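You operate a simulated robot arm through the tools that you are given. There is no shell and no other tool.

You run a simulated robot arm. Do the job below in one go: nothing can be reset, and whatever is moved stays where it is left.

Task
Mix the batch as the mixer screen says, water in first.
Fine: set the three dials by the screen; one press of the water button; then one start; let the mixer stop by itself.

The check looks at the end state, three seconds after you hand in, the way a careful person would. Anything else that was tipped, shoved, dropped, spilled or broken makes it a failure.

Robot
A 5-joint arm with a two-finger parallel gripper, fixed in place. Base frame: the origin is at the foot of the arm, x ahead of it, y to its left, z up. Lengths are in mm, angles in rad, forces in N, time in s.
It reaches about 1134 mm from its shoulder. Its first joint turns from -2.601 to 2.601 rad. Payload 1.57 kg.
Tool frame: the origin (TCP) lies between the finger pads and is the grasp point; the fingertips stand 30 mm ahead of it; z points along the fingers, y is the line along which they close. The gripper opens to 110 mm. The fingers are 24 mm wide and 12 mm thick; the gripper's body (48 by 112 mm) begins 78 mm behind the TCP.
Orientation is told as [roll, pitch, yaw] about the base's x, y, z axes, in that order, counted from this pose: with the fingers straight down and closing along the base's y, the tool's x points along the base's -x, its y along +y and its z along -z.

Tools
- The arm moves only by the tool drive_tool. Its argument "moves" is a list of rows, each an object (a shift or turn left out is 0, a gripper value left out holds the last) with "delta_rot": the turn, a rotation vector about the base's x, y, z in rad, a list of three; "slide": the shift along the base's x, y, z in mm, a list of three; "gripper": the closure, from 0 (fully open) to 1 (shut). In form: [{"delta_rot": [ax, ay, az], "slide": [tx, ty, tz], "gripper": gripper}, ...]. A call has 1 to 20 rows; each row shifts and turns the commanded pose from where the row before left it. Rows are played at 5 a second. More than 50 mm and 0.15 rad between two rows, or a gripper value outside its range, and nothing of the call is played. A pose out of reach is approached as far as the arm can. The call stops where the force on the tool passes 40 N (or 10 N more than at its start, if that is more) or the arm is blocked; 0.2 s more then pass. Each finger travels about 153 mm/s and halts on what it meets, pressing with about 30 N; the grip force reading is that of the motor and also rises with nothing between the fingers. The clock runs only during rows and for 0.2 s after the last one: add rows that do not move to give the fingers time. It gives the time, the measured TCP pose, the force on the tool (base axes), the opening and the grip force at its end, in the units of the frame above (readings bear some noise), with the torque about the TCP (base axes, N m) and any sound that the robot's microphone picked up.
- Cameras (640 x 400 px; columns grow to the right, rows downward): "scene" is fixed at [46.3, -651.2, 1528.5]; the picture's right is [0.72, -0.69, 0.00], its down [-0.27, -0.29, -0.92] and it looks along [0.63, 0.66, -0.40] (base axes); focal length 357 px, centre (320, 200). "wrist" rides on the gripper at [70, 16, -141] in the tool frame; the picture's right is [-0.23, 0.97, 0.00], its down [-0.86, -0.20, -0.48] and it looks along [-0.47, -0.11, 0.88] (tool axes); focal length 222 px, centre (320, 200). There is no depth. A picture from a camera that has moved, and an enlarged one, comes with that camera's place and axes in the base frame and with its lens. The place of the scene camera against the robot may be out by one fixed shift of up to 25 mm in any direction.
- camera(camera): a new picture of that camera. It takes no simulated time.
- raise_lower(by): slides the trunk up (or, below 0, down) by that many mm; the arm rides with it, the base frame stays. It gives what a move gives, with no picture.
- close_up(camera, box): a new picture of the part [left, top, right, bottom] of that camera's present view, enlarged. It takes no simulated time.
- job_done(): hands the job in; it is judged then, once.

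Places have to be worked out from the pictures, the camera data and where the tool is seen. Open the gripper and draw the arm clear of the work before you hand the job in, unless the task says otherwise.

The tools are called after "Call:" as name(argument=value, ...) on one line, values as JSON. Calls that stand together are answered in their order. drive_tool: Moves the arm, as the interface text tells. Its arguments: {"type":"object","properties":{"moves":{"type":"array"}},"required":["moves"]} The other tools are called the same way: raise_lower (by) slides the trunk up or down; camera (camera) takes a picture; close_up (camera, box) takes an enlarged picture of a part of a camera's view; job_done () hands the job in.

At the start:

```text
time: 0.0
tcp_pos: [585.5, -266.5, 1125.1]
orientation: [0.001, 0.001, -0.001]
wrist_force: [0.5, 0.4, -0.1]
torque: [0.0, -0.02, 0.02]
width: 109.9
grasp_force: 0.1
trunk travel left (down, up): [-858.0, 112.0]
```

scene: 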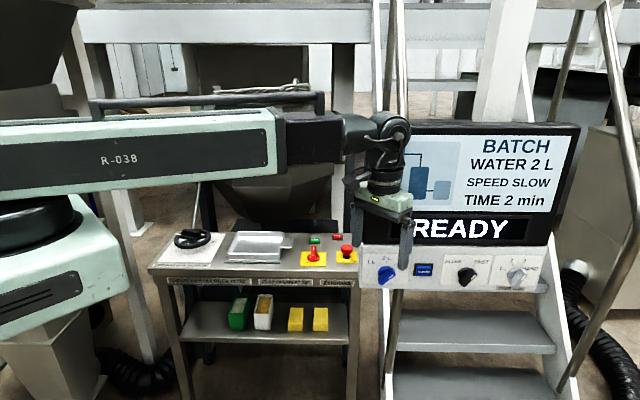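
wrist: 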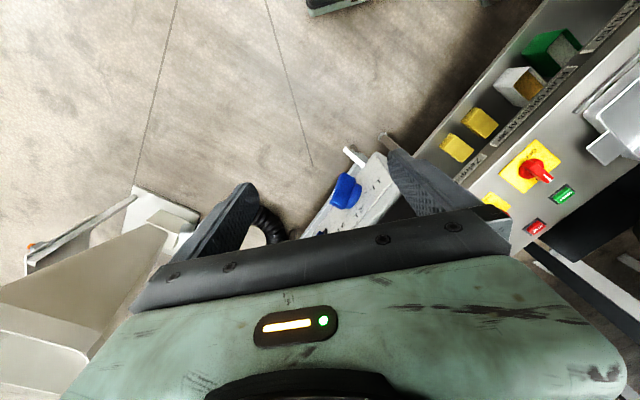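

I start by looking closely at the mixer panel and the table controls.

Call:
close_up(camera="scene", box=[350, 110, 590, 300])

Call:
close_up(camera="scene", box=[140, 200, 380, 350])

Call:
close_up(camera="scene", box=[350, 240, 550, 300])

Call:
close_up(camera="wrist", box=[280, 100, 640, 280])

```text
2.11 times, centred on (470, 205) of scene
camera zoom: at [46.3, -651.2, 1528.5], right [0.72, -0.69, 0.0], down [-0.27, -0.29, -0.92], along [0.63, 0.66, -0.4], focal length 751 px, centre (4, 190)
```

zoom: 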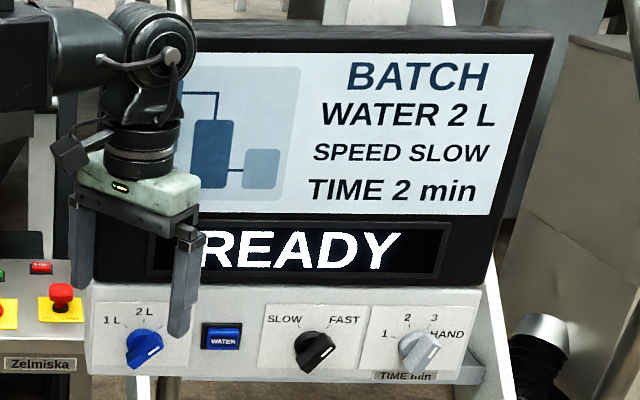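

```text
2.67 times, centred on (260, 275) of scene
camera zoom: at [46.3, -651.2, 1528.5], right [0.72, -0.69, 0.0], down [-0.27, -0.29, -0.92], along [0.63, 0.66, -0.4], focal length 952 px, centre (480, 0)
```

zoom: 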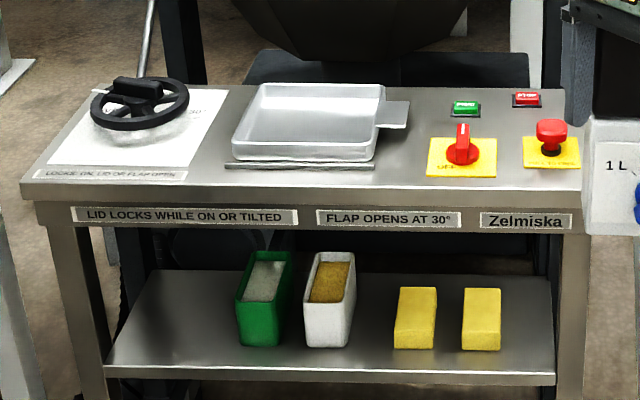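

```text
3.20 times, centred on (450, 270) of scene
camera zoom: at [46.3, -651.2, 1528.5], right [0.72, -0.69, 0.0], down [-0.27, -0.29, -0.92], along [0.63, 0.66, -0.4], focal length 1142 px, centre (-96, -24)
```

zoom: 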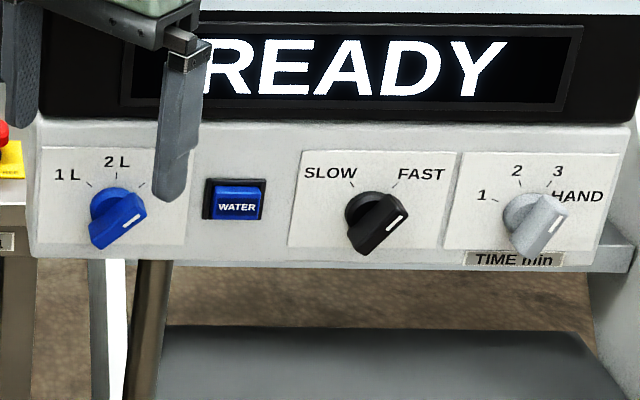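

```text
1.78 times, centred on (460, 190) of wrist
camera zoom: at [516.4, -250.8, 1266.3], right [0.23, 0.97, 0.0], down [0.86, -0.2, 0.48], along [0.47, -0.11, -0.88], focal length 395 px, centre (71, 218)
```

zoom: 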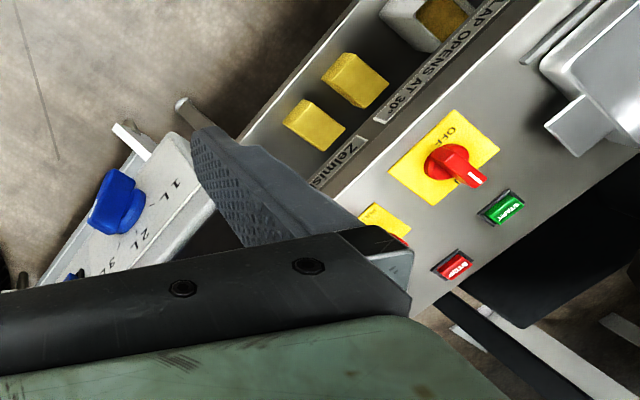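

The blue dial looks to be near (655, -245, 1000), with the panel line running outwards and to the right. I move the tool away from the panel, in front of it, and spin it so the wrist camera faces the dials.

Call:
drive_tool(moves=[{"slide": [-20, -40, 5]}, {"slide": [-10, -45, 5]}, {"slide": [0, -45, 5]}, {"slide": [0, -45, 5]}, {"slide": [0, -45, 5], "delta_rot": [0, 0, 0.14]}, {"slide": [0, -40, 0], "delta_rot": [0, 0, 0.14]}, {"slide": [0, -34, 0], "delta_rot": [0, 0, 0.14]}, {"delta_rot": [0, 0, 0.14]}, {"delta_rot": [0, 0, 0.14]}, {"delta_rot": [0, 0, 0.14]}, {"delta_rot": [0, 0, 0.14]}, {"delta_rot": [0, 0, 0.12]}, {}])

```text
time: 2.8
tcp_pos: [555.3, -561.1, 1124.2]
orientation: [-0.002, -0.001, 1.101]
wrist_force: [-1.0, -0.2, 0.7]
torque: [-0.03, -0.02, 0.01]
width: 110.0
grasp_force: 0.0
out of reach, approached as far as the arm can: row 1, 2, 3, 4, 5
trunk travel left (down, up): [-858.0, 112.0]
```

The arm got there (height is limited to about 1124 at this trunk position). I take pictures.

Call:
camera(camera="wrist")

Call:
camera(camera="scene")

```text
taken
camera wrist: at [509.8, -615.9, 1266.3], right [-0.77, 0.64, 0.0], down [0.56, 0.67, 0.48], along [0.31, 0.37, -0.88], focal length 222 px, centre (320, 200)
```

wrist: 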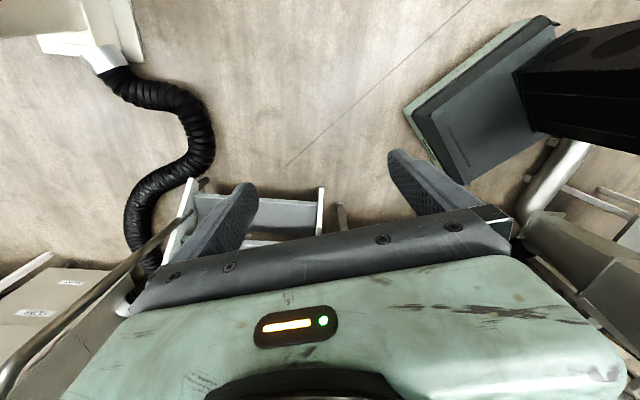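

```text
taken
```

scene: 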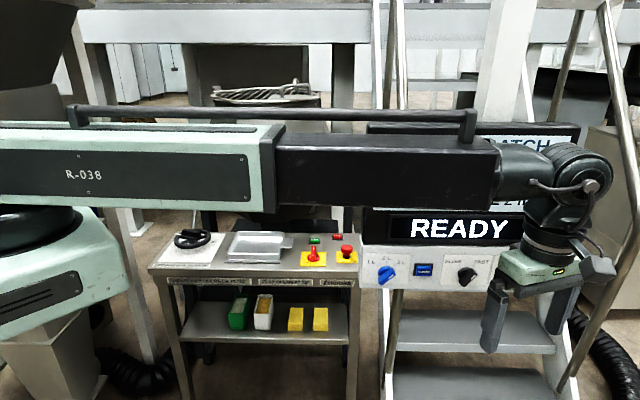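

From here the scene camera sees the blue and black dials freely. I zoom in strongly on each, and on the gripper for calibrating the scene camera's shift.

Call:
close_up(camera="scene", box=[360, 240, 424, 290])

Call:
close_up(camera="scene", box=[430, 245, 494, 295])

Call:
close_up(camera="scene", box=[460, 240, 620, 360])

Call:
close_up(camera="scene", box=[290, 225, 370, 275])

```text
8.00 times, centred on (392, 265) of scene
camera zoom: at [46.3, -651.2, 1528.5], right [0.72, -0.69, 0.0], down [-0.27, -0.29, -0.92], along [0.63, 0.66, -0.4], focal length 2855 px, centre (-256, -320)
```

zoom: 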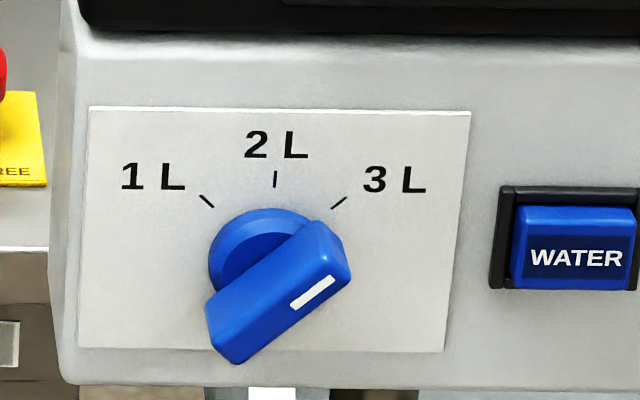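

```text
8.00 times, centred on (462, 270) of scene
camera zoom: at [46.3, -651.2, 1528.5], right [0.72, -0.69, 0.0], down [-0.27, -0.29, -0.92], along [0.63, 0.66, -0.4], focal length 2855 px, centre (-816, -360)
```

zoom: 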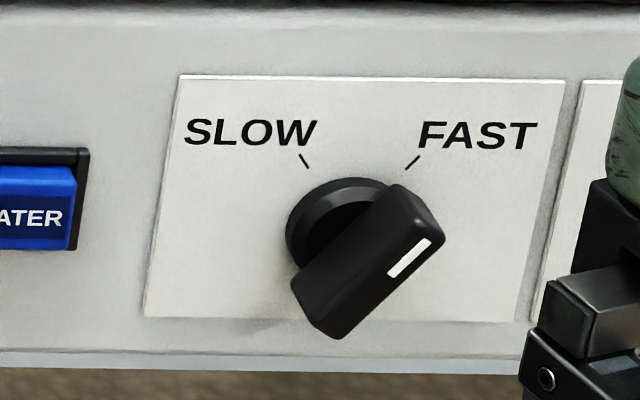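

```text
3.33 times, centred on (540, 300) of scene
camera zoom: at [46.3, -651.2, 1528.5], right [0.72, -0.69, 0.0], down [-0.27, -0.29, -0.92], along [0.63, 0.66, -0.4], focal length 1189 px, centre (-413, -133)
```

zoom: 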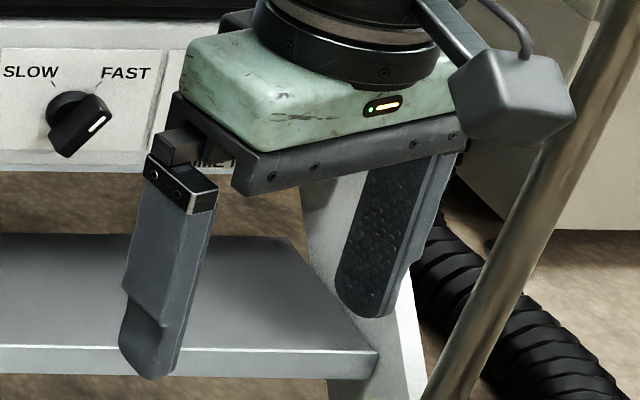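

```text
8.00 times, centred on (330, 250) of scene
camera zoom: at [46.3, -651.2, 1528.5], right [0.72, -0.69, 0.0], down [-0.27, -0.29, -0.92], along [0.63, 0.66, -0.4], focal length 2855 px, centre (240, -200)
```

zoom: 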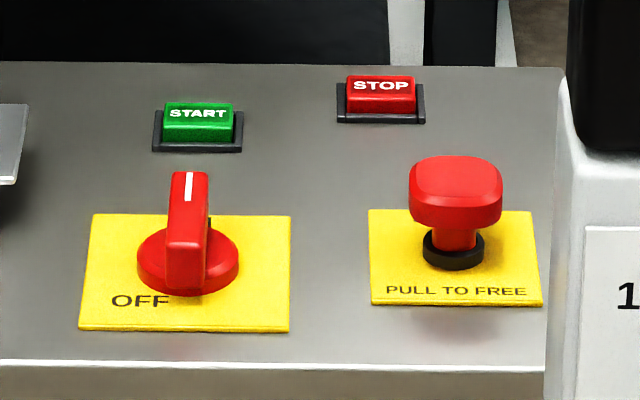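

The panel looks vertical and faces (-0.71, -0.71); blue points at 3 L and black at FAST. The arm looks telescopic, so height may come only from the trunk; I test a small z slide and a small outward tilt here in free space.

Call:
drive_tool(moves=[{"slide": [0, 0, -15]}, {}])

Call:
drive_tool(moves=[{"delta_rot": [-0.0355, -0.0352, 0]}, {"delta_rot": [-0.0355, -0.0352, 0]}, {}])

```text
time: 3.4
tcp_pos: [555.0, -561.5, 1125.9]
orientation: [0.001, 0.001, 1.1]
wrist_force: [0.4, 0.4, 0.6]
torque: [-0.01, 0.01, -0.01]
width: 109.8
grasp_force: 0.0
out of reach, approached as far as the arm can: row 1
trunk travel left (down, up): [-858.0, 112.0]
```

```text
time: 4.2
tcp_pos: [554.6, -561.5, 1125.7]
orientation: [-0.096, 0.031, 1.097]
wrist_force: [-0.6, 0.0, -0.4]
torque: [0.01, -0.02, -0.02]
width: 110.2
grasp_force: 0.0
trunk travel left (down, up): [-858.0, 112.0]
```

The tilt works while z is held by the trunk only, as suspected. I check how the screen sits relative to the dial panel with strong close-ups.

Call:
close_up(camera="scene", box=[355, 205, 435, 255])

Call:
close_up(camera="scene", box=[355, 110, 445, 166])

Call:
close_up(camera="wrist", box=[480, 100, 640, 400])

```text
8.00 times, centred on (395, 230) of scene
camera zoom: at [46.3, -651.2, 1528.5], right [0.72, -0.69, 0.0], down [-0.27, -0.29, -0.92], along [0.63, 0.66, -0.4], focal length 2855 px, centre (-280, -40)
```

zoom: 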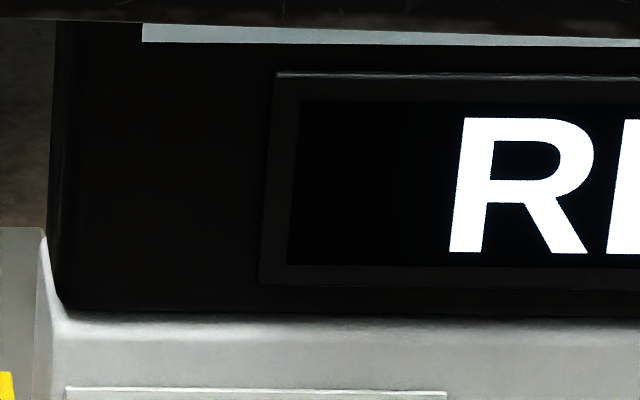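

```text
7.11 times, centred on (400, 138) of scene
camera zoom: at [46.3, -651.2, 1528.5], right [0.72, -0.69, 0.0], down [-0.27, -0.29, -0.92], along [0.63, 0.66, -0.4], focal length 2538 px, centre (-249, 641)
```

zoom: 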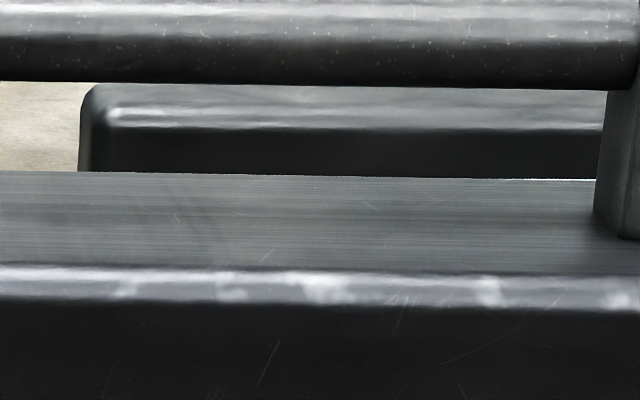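

```text
1.33 times, centred on (560, 250) of wrist
camera zoom: at [499.5, -606.2, 1267.4], right [-0.76, 0.64, -0.1], down [0.53, 0.71, 0.47], along [0.37, 0.3, -0.88], focal length 296 px, centre (0, 133)
```

zoom: 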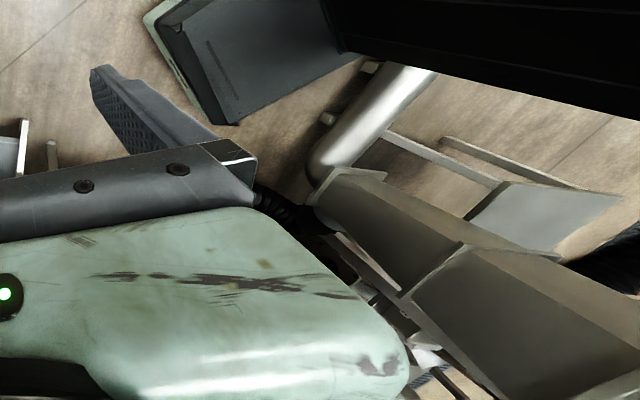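

The screen sits on top of the dial housing and seems flush or slightly recessed. I go to the left front of the panel with the camera turned so it sees the panel from the side and above.

Call:
drive_tool(moves=[{"delta_rot": [0.071, 0.0704, 0]}, {"slide": [-6, 21, 0], "delta_rot": [0, 0, -0.14]}, {"slide": [-6, 21, 0], "delta_rot": [0, 0, -0.14]}, {"slide": [-6, 21, 0], "delta_rot": [0, 0, -0.14]}, {"slide": [-6, 21, 0], "delta_rot": [0, 0, -0.14]}, {"slide": [-6, 21, 0], "delta_rot": [0, 0, -0.14]}, {"slide": [-6, 21, 0], "delta_rot": [0, 0, -0.14]}, {"slide": [-6, 21, 0], "delta_rot": [0, 0, -0.14]}, {"slide": [-6, 21, 0], "delta_rot": [0, 0, -0.14]}, {"slide": [-6, 21, 0], "delta_rot": [0, 0, -0.14]}, {"slide": [-6, 19, 0], "delta_rot": [0, 0, -0.14]}, {"delta_rot": [0, 0, -0.14]}, {"delta_rot": [0, 0, -0.12]}, {}])

Call:
camera(camera="wrist")

Call:
camera(camera="scene")

```text
time: 7.2
tcp_pos: [495.3, -352.7, 1124.3]
orientation: [0.0, 0.0, -0.561]
wrist_force: [0.3, 0.3, 0.0]
torque: [0.01, 0.0, 0.01]
width: 110.2
grasp_force: 0.1
trunk travel left (down, up): [-858.0, 112.0]
```

```text
taken
camera wrist: at [445.9, -302.2, 1266.3], right [0.71, 0.7, 0.0], down [0.62, -0.62, 0.48], along [0.34, -0.34, -0.88], focal length 222 px, centre (320, 200)
```

wrist: 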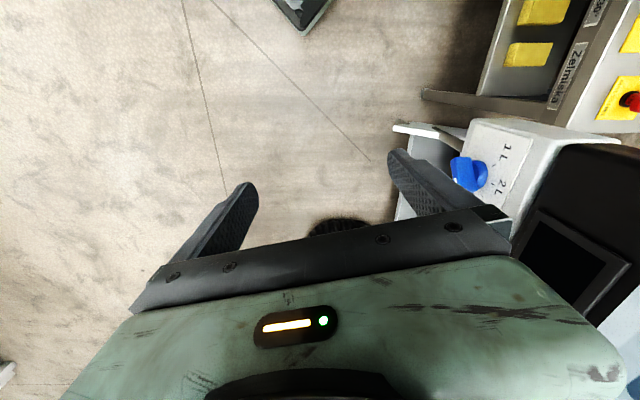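

```text
taken
```

scene: 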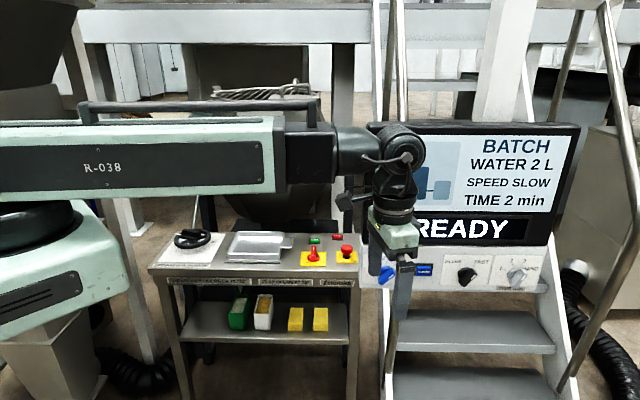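

Good view of the panel's left end. I zoom in on it.

Call:
close_up(camera="wrist", box=[380, 110, 640, 272])

Call:
close_up(camera="scene", box=[480, 245, 544, 285])

Call:
close_up(camera="scene", box=[340, 190, 468, 318])

```text
2.46 times, centred on (510, 191) of wrist
camera zoom: at [445.9, -302.2, 1266.3], right [0.71, 0.7, 0.0], down [0.62, -0.62, 0.48], along [0.34, -0.34, -0.88], focal length 547 px, centre (-148, 222)
```

zoom: 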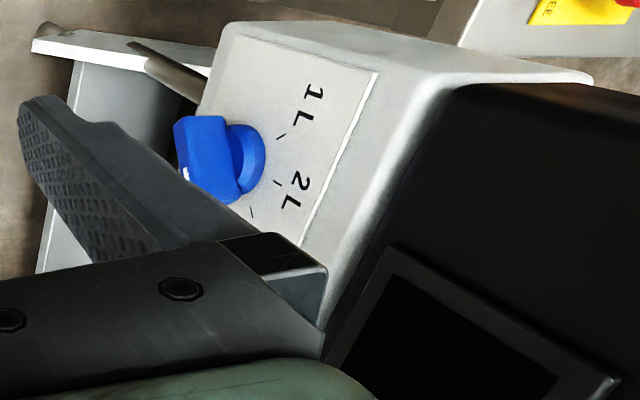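

```text
10.00 times, centred on (512, 265) of scene
camera zoom: at [46.3, -651.2, 1528.5], right [0.72, -0.69, 0.0], down [-0.27, -0.29, -0.92], along [0.63, 0.66, -0.4], focal length 3568 px, centre (-1600, -450)
```

zoom: 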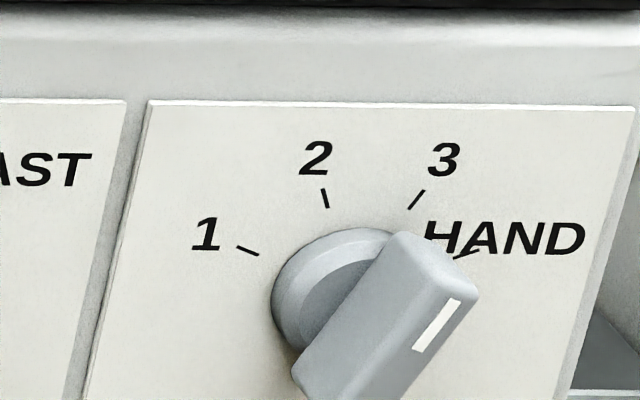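

```text
3.12 times, centred on (404, 254) of scene
camera zoom: at [46.3, -651.2, 1528.5], right [0.72, -0.69, 0.0], down [-0.27, -0.29, -0.92], along [0.63, 0.66, -0.4], focal length 1115 px, centre (58, 31)
```

zoom: 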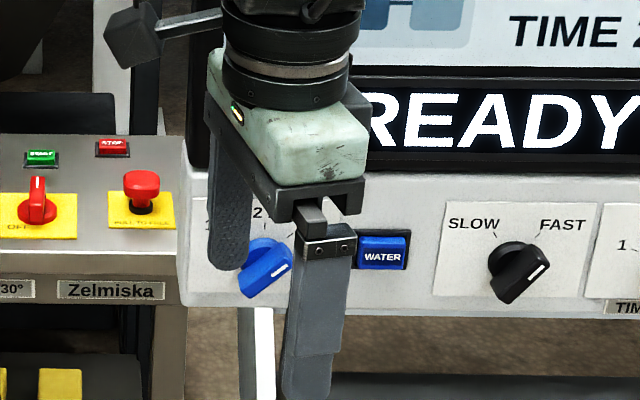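

Gray points at 3 (needs 2), blue at 3 L (needs 2 L), black at FAST (needs SLOW). I lower the trunk to get a second wrist view with a good baseline for triangulating the dial and panel face.

Call:
raise_lower(by=-120)

Call:
camera(camera="wrist")

Call:
close_up(camera="wrist", box=[380, 80, 640, 242])

Call:
close_up(camera="scene", box=[340, 190, 468, 350])

```text
time: 8.7
tcp_pos: [496.4, -353.0, 1004.9]
orientation: [0.001, -0.001, -0.559]
wrist_force: [-0.6, 0.8, 0.5]
torque: [0.0, 0.01, -0.02]
width: 109.8
grasp_force: 0.0
trunk travel left (down, up): [-738.0, 232.0]
```

```text
taken
camera wrist: at [445.8, -302.4, 1146.3], right [0.71, 0.7, 0.0], down [0.62, -0.62, 0.48], along [0.34, -0.34, -0.88], focal length 222 px, centre (320, 200)
```

wrist: 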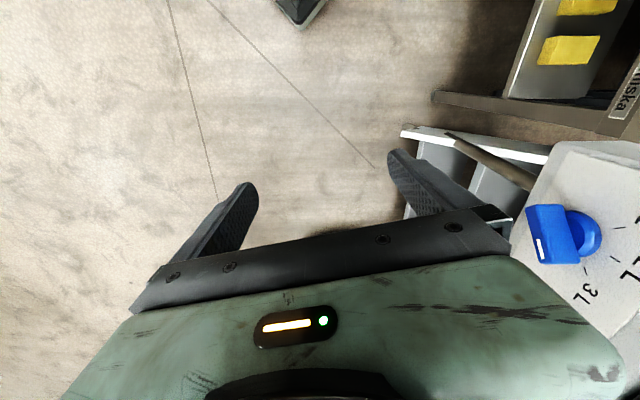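

```text
2.46 times, centred on (510, 161) of wrist
camera zoom: at [445.8, -302.4, 1146.3], right [0.71, 0.7, 0.0], down [0.62, -0.62, 0.48], along [0.34, -0.34, -0.88], focal length 547 px, centre (-148, 296)
```

zoom: 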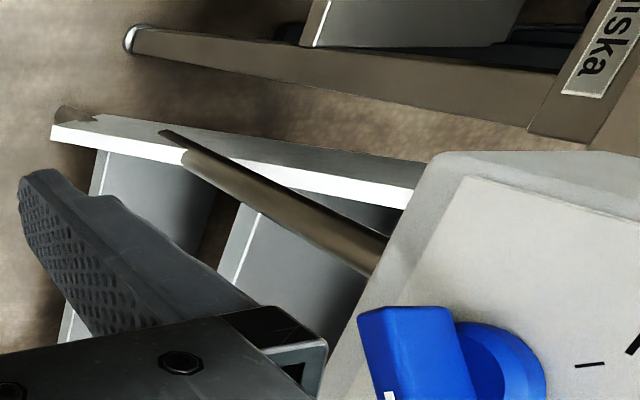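

```text
2.50 times, centred on (404, 270) of scene
camera zoom: at [46.3, -651.2, 1528.5], right [0.72, -0.69, 0.0], down [-0.27, -0.29, -0.92], along [0.63, 0.66, -0.4], focal length 892 px, centre (110, 25)
```

zoom: 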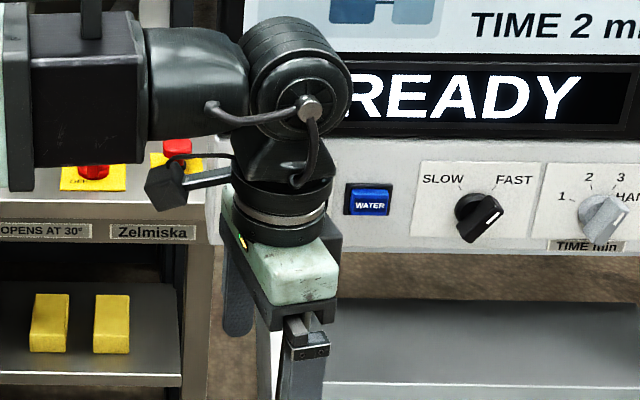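

I take a tighter zoom on the dial in the wrist view for measuring.

Call:
close_up(camera="wrist", box=[500, 170, 640, 340])

Call:
close_up(camera="scene", box=[404, 230, 564, 310])

```text
2.35 times, centred on (570, 255) of wrist
camera zoom: at [445.8, -302.4, 1146.3], right [0.71, 0.7, 0.0], down [0.62, -0.62, 0.48], along [0.34, -0.34, -0.88], focal length 523 px, centre (-268, 71)
```

zoom: 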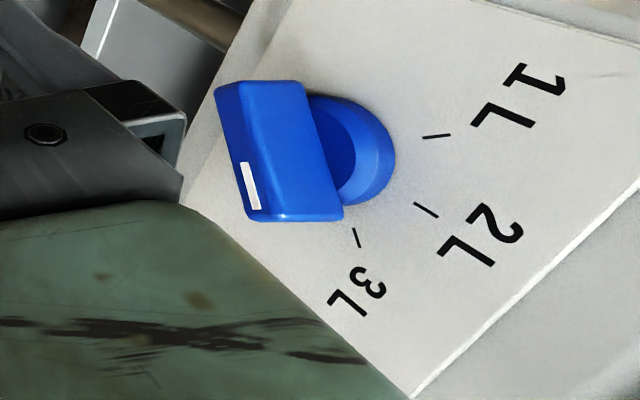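

```text
4.00 times, centred on (484, 270) of scene
camera zoom: at [46.3, -651.2, 1528.5], right [0.72, -0.69, 0.0], down [-0.27, -0.29, -0.92], along [0.63, 0.66, -0.4], focal length 1427 px, centre (-336, -80)
```

zoom: 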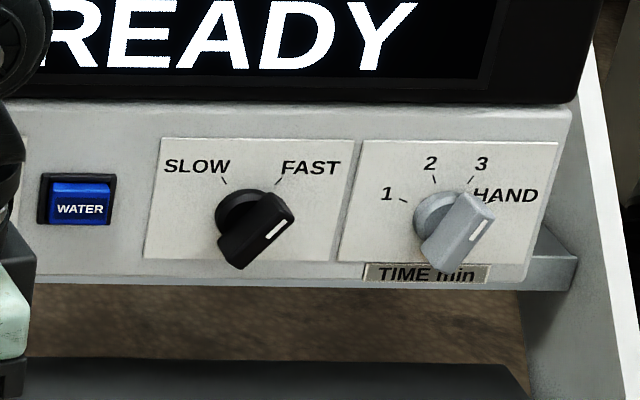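

From the two views: panel face at n≈298 (n = (x+y)/√2), blue dial centre r≈636.6 (r = (x−y)/√2), z≈1006; bar half-length ~22 mm, outer face ~29 mm off the panel. I turn the tool so the camera faces away from the panel, close the fingers, and test a 0.3 rad outward tilt in free space to learn wrist length and minimum radius.

Call:
drive_tool(moves=[{"delta_rot": [0, 0, 0.14], "gripper": 1}, {"delta_rot": [0, 0, 0.14]}, {"delta_rot": [0, 0, 0.14]}, {"delta_rot": [0, 0, 0.14]}, {"delta_rot": [0, 0, 0.14]}, {"delta_rot": [0, 0, 0.14]}, {"delta_rot": [0, 0, 0.14]}, {"delta_rot": [0, 0, 0.14]}, {"delta_rot": [0, 0, 0.14]}, {"delta_rot": [0, 0, 0.085]}, {}])

Call:
drive_tool(moves=[{"delta_rot": [-0.058, -0.0815, 0], "slide": [0, 0, 1]}, {"delta_rot": [-0.058, -0.0815, 0], "slide": [0, 0, 4]}, {"delta_rot": [-0.058, -0.0815, 0], "slide": [0, 0, 6]}, {}])

```text
time: 11.1
tcp_pos: [495.5, -353.7, 1004.6]
orientation: [-0.001, 0.0, 0.786]
wrist_force: [0.5, -0.3, 0.9]
torque: [0.0, 0.0, 0.0]
width: 0.1
grasp_force: 21.2
trunk travel left (down, up): [-738.0, 232.0]
```

```text
time: 12.1
tcp_pos: [515.4, -368.8, 1015.6]
orientation: [-0.295, -0.049, 0.795]
wrist_force: [-0.2, 0.4, -0.8]
torque: [-0.04, 0.01, 0.01]
width: 0.0
grasp_force: 21.4
out of reach, approached as far as the arm can: row 3
trunk travel left (down, up): [-738.0, 232.0]
```

Wrist length is about 246 mm and the minimum wrist radius about 561 mm. I move the closed fingers to a standoff just left and in front of the blue dial, keeping the 0.3 rad tilt in the radial plane.

Call:
drive_tool(moves=[{"slide": [20.3, 32.2, 0], "delta_rot": [0.0158, -0.0084, 0.0027]}, {"slide": [20.3, 32.2, 0], "delta_rot": [0.0158, -0.0084, 0.0027]}, {"slide": [20.3, 32.2, 0], "delta_rot": [0.0158, -0.0084, 0.0027]}, {}])

Call:
raise_lower(by=-6)

Call:
camera(camera="wrist")

Call:
close_up(camera="scene", box=[340, 200, 468, 320])

```text
time: 13.1
tcp_pos: [578.8, -272.0, 1015.6]
orientation: [-0.28, -0.102, 0.8]
wrist_force: [0.3, -0.1, 0.3]
torque: [-0.01, 0.0, -0.03]
width: 0.1
grasp_force: 21.4
out of reach, approached as far as the arm can: row 2
trunk travel left (down, up): [-738.0, 232.0]
```

```text
time: 13.7
tcp_pos: [577.2, -272.8, 1008.0]
orientation: [-0.283, -0.101, 0.8]
wrist_force: [-0.3, 0.1, 0.3]
torque: [0.02, -0.02, -0.02]
width: 0.0
grasp_force: 21.5
trunk travel left (down, up): [-732.0, 238.0]
```

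```text
taken
camera wrist: at [482.0, -293.3, 1133.0], right [-0.49, 0.83, -0.25], down [0.6, 0.53, 0.6], along [0.63, 0.15, -0.76], focal length 222 px, centre (320, 200)
```

wrist: 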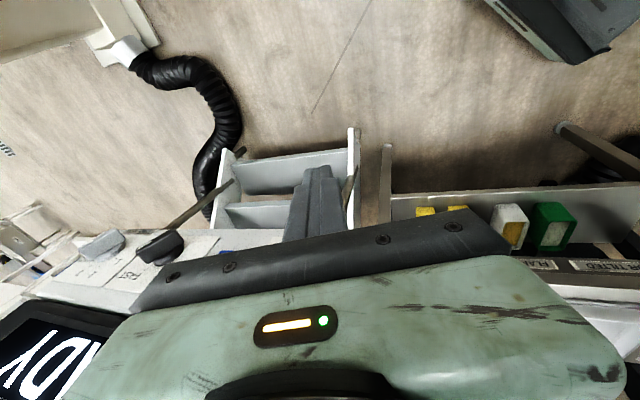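

```text
3.33 times, centred on (404, 260) of scene
camera zoom: at [46.3, -651.2, 1528.5], right [0.72, -0.69, 0.0], down [-0.27, -0.29, -0.92], along [0.63, 0.66, -0.4], focal length 1189 px, centre (40, 0)
```

zoom: 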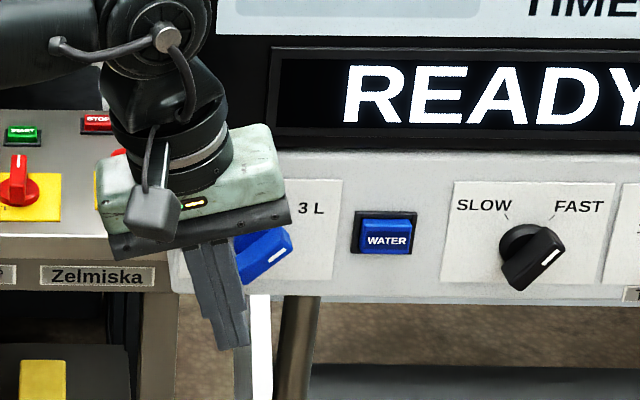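

The closed fingertips are at about n=219, r=609, z=980, left in front of the blue dial. I move in to n≈268 just left of the knob bar.

Call:
drive_tool(moves=[{"slide": [8.4, 16.5, 0], "delta_rot": [0.0074, -0.0039, 0.0012]}, {"slide": [8.4, 16.5, 0], "delta_rot": [0.0074, -0.0039, 0.0012]}, {"slide": [8.4, 16.5, 0], "delta_rot": [0.0074, -0.0039, 0.0012]}, {}])

Call:
close_up(camera="scene", box=[350, 230, 430, 300])

Call:
camera(camera="wrist")

```text
time: 14.7
tcp_pos: [601.4, -224.6, 1009.1]
orientation: [-0.272, -0.123, 0.799]
wrist_force: [-14.2, -20.5, -6.7]
torque: [1.56, -1.19, 0.09]
width: 0.0
grasp_force: 21.2
trunk travel left (down, up): [-732.0, 238.0]
```

```text
5.71 times, centred on (390, 265) of scene
camera zoom: at [46.3, -651.2, 1528.5], right [0.72, -0.69, 0.0], down [-0.27, -0.29, -0.92], along [0.63, 0.66, -0.4], focal length 2039 px, centre (-80, -171)
```

zoom: 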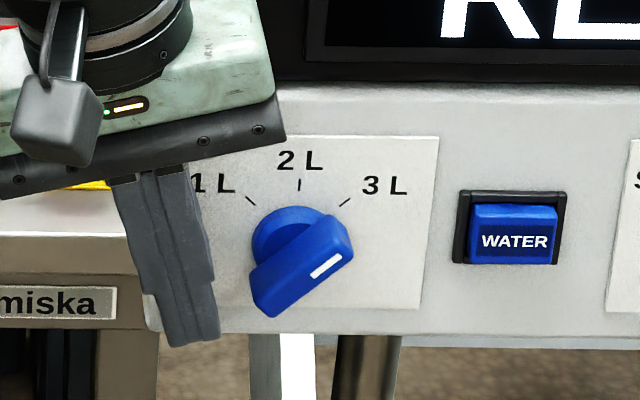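

```text
taken
camera wrist: at [503.6, -248.8, 1131.6], right [-0.49, 0.84, -0.23], down [0.59, 0.52, 0.62], along [0.64, 0.17, -0.75], focal length 222 px, centre (320, 200)
```

wrist: 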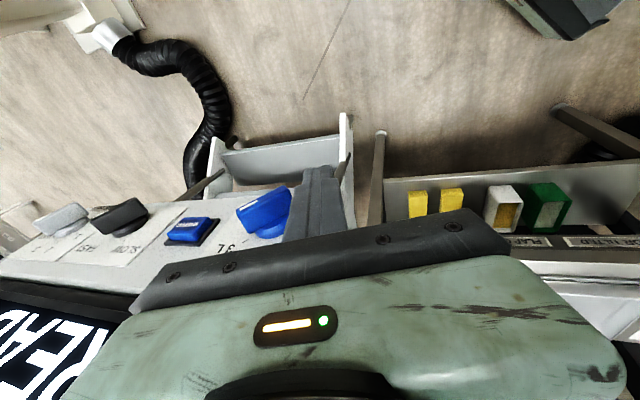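

The tool feels about 25 N pushing it away from the panel, with a lever of ~80 mm above the TCP: the gripper body is touching the screen frame. I back off 6 mm along the panel normal and check the force is gone.

Call:
drive_tool(moves=[{"slide": [-2.1, -2.1, 0]}, {"slide": [-2.1, -2.1, 0]}, {}])

Call:
close_up(camera="scene", box=[350, 230, 430, 300])

Call:
close_up(camera="wrist", box=[100, 140, 400, 330])

```text
time: 15.4
tcp_pos: [599.5, -226.7, 1009.9]
orientation: [-0.271, -0.124, 0.803]
wrist_force: [0.1, -0.6, 0.0]
torque: [0.02, 0.02, 0.01]
width: 0.0
grasp_force: 21.6
trunk travel left (down, up): [-732.0, 238.0]
```

```text
5.71 times, centred on (390, 265) of scene
camera zoom: at [46.3, -651.2, 1528.5], right [0.72, -0.69, 0.0], down [-0.27, -0.29, -0.92], along [0.63, 0.66, -0.4], focal length 2039 px, centre (-80, -171)
```

zoom: 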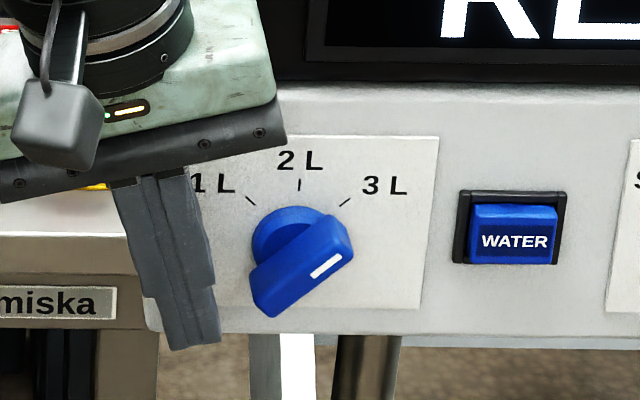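

```text
2.11 times, centred on (250, 235) of wrist
camera zoom: at [502.0, -250.8, 1131.6], right [-0.49, 0.84, -0.23], down [0.59, 0.52, 0.62], along [0.64, 0.17, -0.75], focal length 468 px, centre (467, 126)
```

zoom: 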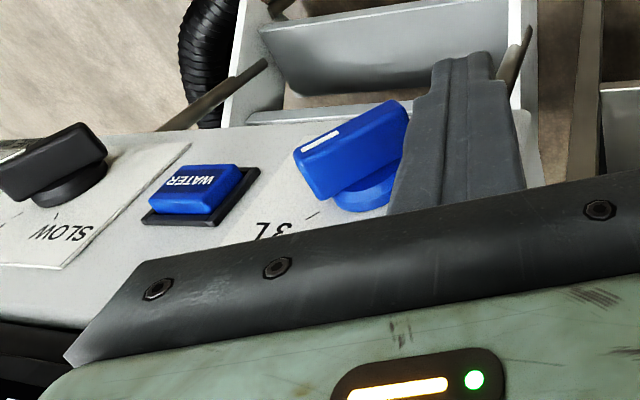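

Contact is gone at n≈263.6. Now I push slowly to the right (+r) against the lower-left end of the blue bar, first 14 mm.

Call:
drive_tool(moves=[{"slide": [1.8, -3.2, 0]}, {"slide": [2.5, -2.5, 0]}, {"slide": [2.1, -2.1, 0]}, {"slide": [2.1, -2.1, 0]}, {}])

Call:
close_up(camera="scene", box=[350, 230, 430, 300])

Call:
close_up(camera="wrist", box=[100, 140, 400, 330])

```text
time: 16.6
tcp_pos: [607.4, -237.3, 1009.6]
orientation: [-0.275, -0.126, 0.802]
wrist_force: [0.1, 0.5, -0.7]
torque: [0.03, 0.03, 0.03]
width: 0.0
grasp_force: 21.5
trunk travel left (down, up): [-732.0, 238.0]
```

```text
5.71 times, centred on (390, 265) of scene
camera zoom: at [46.3, -651.2, 1528.5], right [0.72, -0.69, 0.0], down [-0.27, -0.29, -0.92], along [0.63, 0.66, -0.4], focal length 2039 px, centre (-80, -171)
```

zoom: 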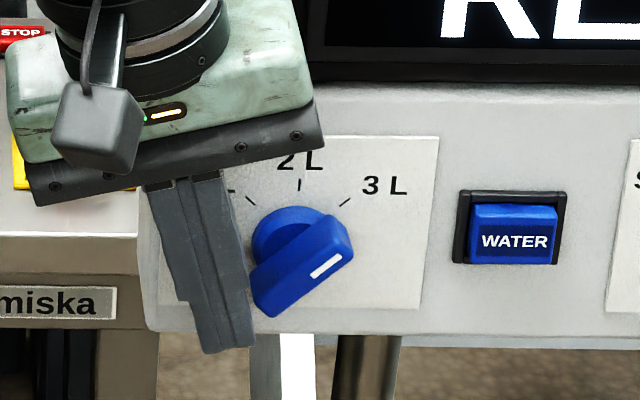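

```text
2.11 times, centred on (250, 235) of wrist
camera zoom: at [510.3, -261.4, 1131.6], right [-0.49, 0.84, -0.23], down [0.59, 0.52, 0.62], along [0.64, 0.17, -0.75], focal length 468 px, centre (467, 126)
```

zoom: 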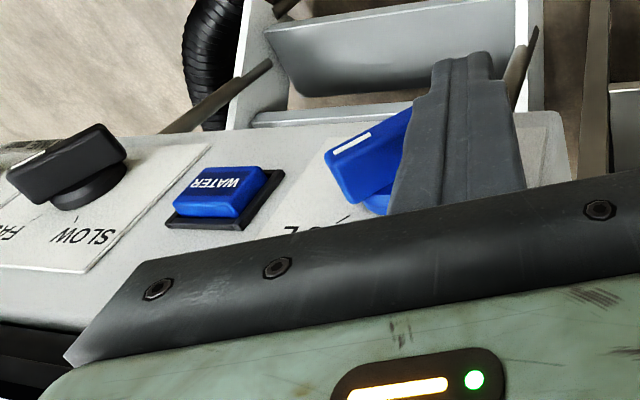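

No contact yet; the finger edge is right beside the bar's corner. I push another 10 mm.

Call:
drive_tool(moves=[{"slide": [1.77, -1.77, 0]}, {"slide": [1.77, -1.77, 0]}, {"slide": [1.77, -1.77, 0]}, {"slide": [1.77, -1.77, 0]}, {}])

Call:
close_up(camera="scene", box=[350, 230, 430, 300])

Call:
close_up(camera="wrist", box=[100, 140, 400, 330])

```text
time: 17.5
tcp_pos: [610.6, -239.1, 1008.3]
orientation: [-0.261, -0.121, 0.804]
wrist_force: [-9.2, 7.2, -7.4]
torque: [0.12, 0.29, 0.15]
width: 0.0
grasp_force: 21.2
trunk travel left (down, up): [-732.0, 238.0]
stopped in row 4: the force on the tool passed its limit at 43 N (the readings are from after the stop); the commanded pose is now the measured one
```

```text
5.71 times, centred on (390, 265) of scene
camera zoom: at [46.3, -651.2, 1528.5], right [0.72, -0.69, 0.0], down [-0.27, -0.29, -0.92], along [0.63, 0.66, -0.4], focal length 2039 px, centre (-80, -171)
```

zoom: 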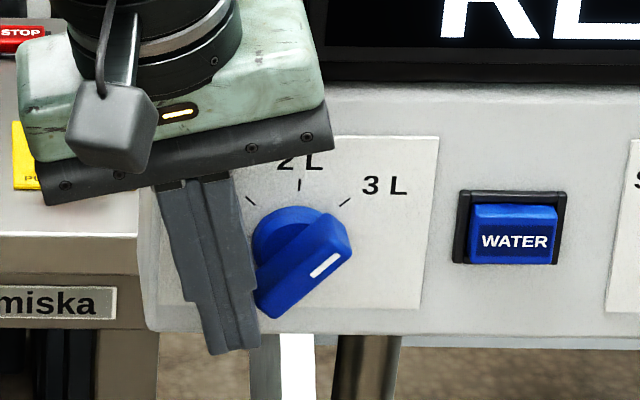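

```text
2.11 times, centred on (250, 235) of wrist
camera zoom: at [513.9, -264.3, 1131.8], right [-0.5, 0.84, -0.22], down [0.6, 0.52, 0.61], along [0.63, 0.17, -0.76], focal length 468 px, centre (467, 126)
```

zoom: 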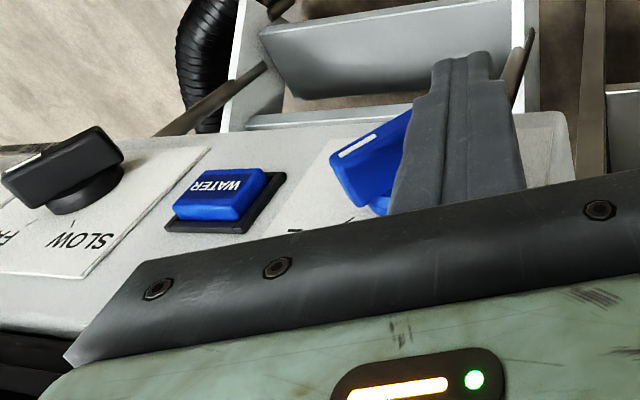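

The knob resists (about 43 N at a short lever turned it only a few degrees), so it has a firm detent. A better lever is pressing down-right on the upper-left face near the bar's lower-left end; I back off to the left and raise the trunk 20 mm to place the fingertip above that end.

Call:
drive_tool(moves=[{"slide": [-3.2, 2.2, 0]}, {"slide": [-3, 2.8, 0]}, {}])

Call:
raise_lower(by=22)

Call:
close_up(camera="scene", box=[350, 230, 430, 300])

Call:
close_up(camera="wrist", box=[100, 140, 400, 330])

```text
time: 18.3
tcp_pos: [605.4, -234.6, 1008.8]
orientation: [-0.264, -0.123, 0.804]
wrist_force: [-0.4, -0.1, -1.0]
torque: [-0.01, -0.01, -0.02]
width: 0.0
grasp_force: 21.2
trunk travel left (down, up): [-732.0, 238.0]
```

```text
time: 19.0
tcp_pos: [605.7, -234.6, 1031.5]
orientation: [-0.263, -0.122, 0.802]
wrist_force: [-0.4, 0.8, -0.5]
torque: [0.0, -0.01, 0.01]
width: 0.0
grasp_force: 21.3
trunk travel left (down, up): [-754.0, 216.0]
```

```text
5.71 times, centred on (390, 265) of scene
camera zoom: at [46.3, -651.2, 1528.5], right [0.72, -0.69, 0.0], down [-0.27, -0.29, -0.92], along [0.63, 0.66, -0.4], focal length 2039 px, centre (-80, -171)
```

zoom: 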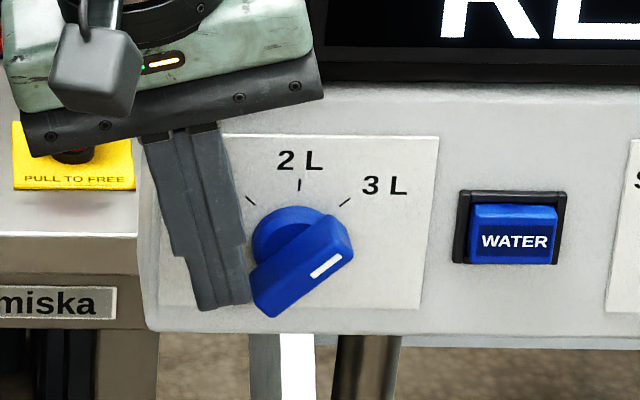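

```text
2.11 times, centred on (250, 235) of wrist
camera zoom: at [509.0, -260.5, 1153.6], right [-0.5, 0.84, -0.22], down [0.59, 0.52, 0.61], along [0.63, 0.17, -0.76], focal length 468 px, centre (467, 126)
```

zoom: 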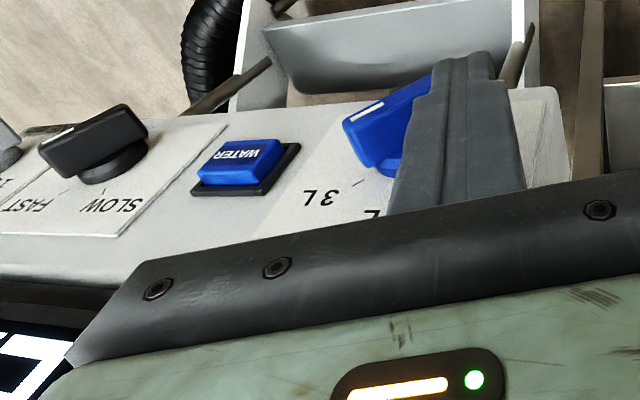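

The knob sprang back to 3 L, so it has detents and will snap once past half way. The fingertip's lower-right corner is now just above-left of the bar's lower end; I move right 6 mm and lower 7 mm onto it.

Call:
drive_tool(moves=[{"slide": [2.1, -2.1, 0]}, {"slide": [2.1, -2.1, 0]}, {}])

Call:
raise_lower(by=-7)

Call:
close_up(camera="scene", box=[350, 230, 430, 300])

```text
time: 19.8
tcp_pos: [609.7, -239.6, 1030.2]
orientation: [-0.263, -0.121, 0.803]
wrist_force: [0.1, -0.1, -1.2]
torque: [-0.01, 0.02, -0.02]
width: 0.0
grasp_force: 21.7
trunk travel left (down, up): [-754.0, 216.0]
```

```text
time: 20.4
tcp_pos: [609.4, -238.6, 1024.0]
orientation: [-0.263, -0.122, 0.803]
wrist_force: [-0.4, 2.1, 0.8]
torque: [0.03, 0.03, -0.01]
width: 0.3
grasp_force: 21.5
trunk travel left (down, up): [-747.0, 223.0]
```

```text
5.71 times, centred on (390, 265) of scene
camera zoom: at [46.3, -651.2, 1528.5], right [0.72, -0.69, 0.0], down [-0.27, -0.29, -0.92], along [0.63, 0.66, -0.4], focal length 2039 px, centre (-80, -171)
```

zoom: 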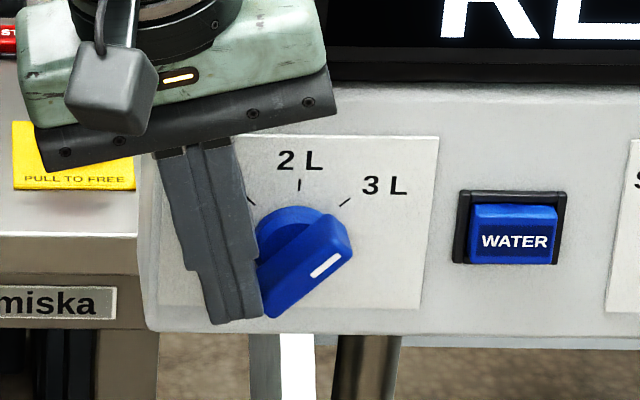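

Contact is just starting. I press down 5 mm more with the trunk.

Call:
raise_lower(by=-5)

Call:
close_up(camera="scene", box=[350, 230, 430, 300])

```text
time: 20.9
tcp_pos: [608.7, -239.1, 1018.0]
orientation: [-0.265, -0.121, 0.801]
wrist_force: [-0.4, 0.7, 0.3]
torque: [0.02, 0.03, -0.03]
width: 0.1
grasp_force: 21.5
trunk travel left (down, up): [-742.0, 228.0]
```

```text
5.71 times, centred on (390, 265) of scene
camera zoom: at [46.3, -651.2, 1528.5], right [0.72, -0.69, 0.0], down [-0.27, -0.29, -0.92], along [0.63, 0.66, -0.4], focal length 2039 px, centre (-80, -171)
```

zoom: 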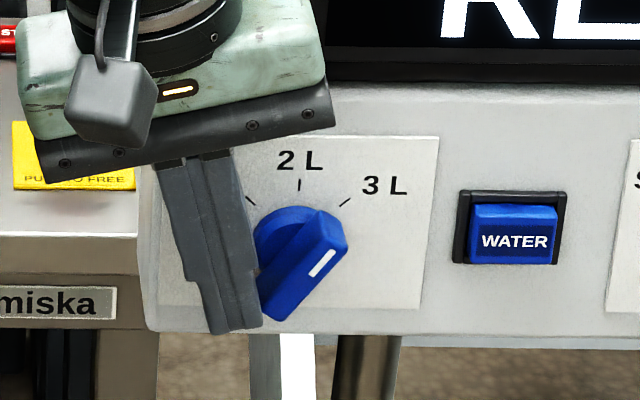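

The knob has turned to about 35° with little force. I keep following the arc: right 4 mm, then down 4 mm.

Call:
drive_tool(moves=[{"slide": [1.4, -1.4, 0]}, {"slide": [1.4, -1.4, 0]}, {}])

Call:
raise_lower(by=-4)

Call:
close_up(camera="scene", box=[350, 230, 430, 300])

```text
time: 21.7
tcp_pos: [612.1, -242.6, 1018.2]
orientation: [-0.265, -0.122, 0.801]
wrist_force: [-0.2, 0.8, -0.5]
torque: [0.01, 0.0, 0.02]
width: 0.0
grasp_force: 21.3
trunk travel left (down, up): [-742.0, 228.0]
```

```text
time: 22.2
tcp_pos: [613.0, -241.8, 1013.8]
orientation: [-0.264, -0.123, 0.802]
wrist_force: [0.0, 0.7, -1.0]
torque: [-0.01, -0.02, -0.01]
width: 0.1
grasp_force: 20.9
trunk travel left (down, up): [-738.0, 232.0]
```

```text
5.71 times, centred on (390, 265) of scene
camera zoom: at [46.3, -651.2, 1528.5], right [0.72, -0.69, 0.0], down [-0.27, -0.29, -0.92], along [0.63, 0.66, -0.4], focal length 2039 px, centre (-80, -171)
```

zoom: 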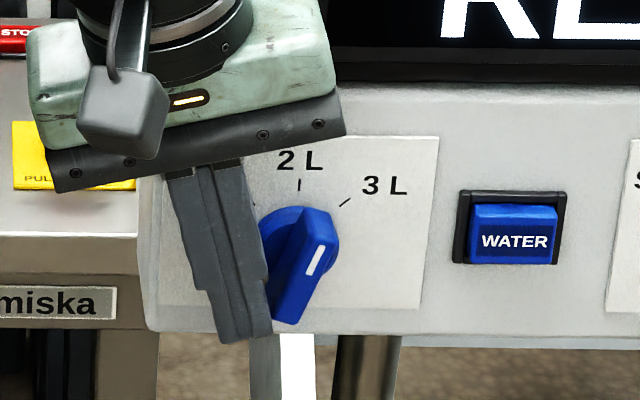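

The bar is now about 25° from vertical. I continue with small steps to the right.

Call:
drive_tool(moves=[{"slide": [1.4, -1.4, 0]}, {"slide": [1.4, -1.4, 0]}, {}])

Call:
close_up(camera="scene", box=[350, 230, 430, 300])

```text
time: 23.0
tcp_pos: [616.0, -244.9, 1015.4]
orientation: [-0.265, -0.121, 0.802]
wrist_force: [0.3, 0.3, 0.4]
torque: [-0.03, 0.02, -0.02]
width: 0.3
grasp_force: 21.1
trunk travel left (down, up): [-738.0, 232.0]
```

```text
5.71 times, centred on (390, 265) of scene
camera zoom: at [46.3, -651.2, 1528.5], right [0.72, -0.69, 0.0], down [-0.27, -0.29, -0.92], along [0.63, 0.66, -0.4], focal length 2039 px, centre (-80, -171)
```

zoom: 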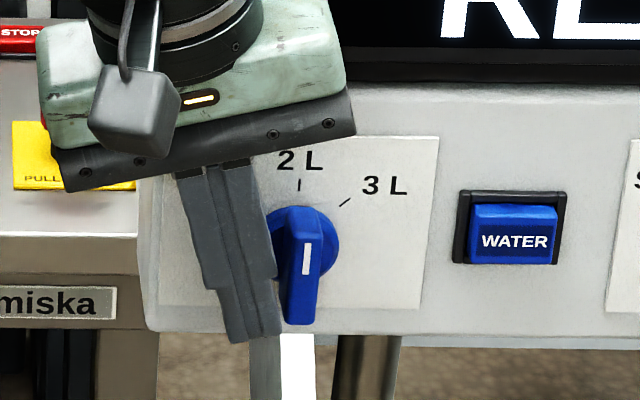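

It snapped to vertical: 2 L. I back off to the left and then straight out from the panel, and verify.

Call:
drive_tool(moves=[{"slide": [-4, 4, 0]}, {"slide": [-5, 5, 0]}, {"slide": [-10, -10, 0]}, {"slide": [-20, -20, 0]}, {"slide": [-25, -25, 0]}, {}])

Call:
close_up(camera="scene", box=[350, 230, 430, 300])

Call:
camera(camera="scene")

```text
time: 24.4
tcp_pos: [560.3, -296.3, 1014.8]
orientation: [-0.26, -0.123, 0.805]
wrist_force: [-0.2, -0.5, 0.8]
torque: [0.0, 0.02, 0.07]
width: 0.0
grasp_force: 20.9
out of reach, approached as far as the arm can: row 5
trunk travel left (down, up): [-738.0, 232.0]
```

```text
5.71 times, centred on (390, 265) of scene
camera zoom: at [46.3, -651.2, 1528.5], right [0.72, -0.69, 0.0], down [-0.27, -0.29, -0.92], along [0.63, 0.66, -0.4], focal length 2039 px, centre (-80, -171)
```

zoom: 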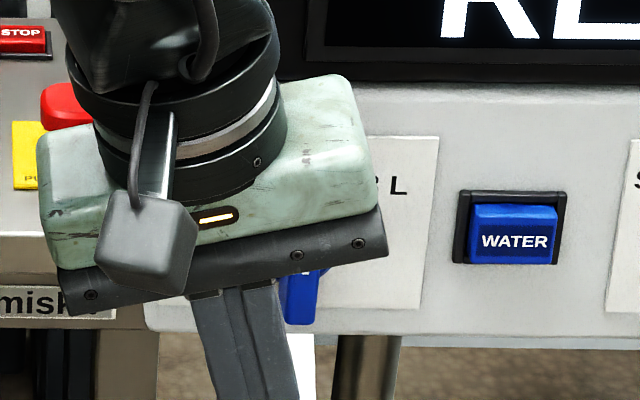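

```text
taken
```

scene: 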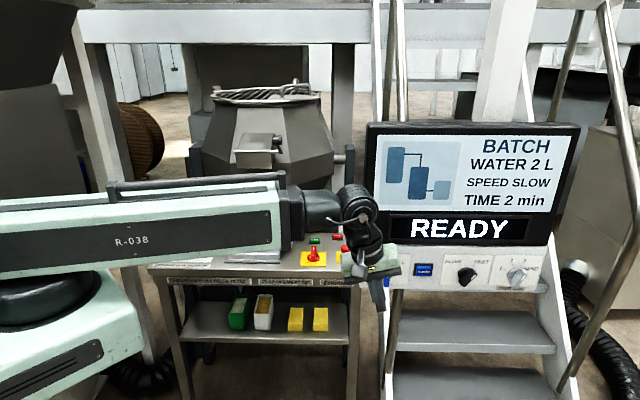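

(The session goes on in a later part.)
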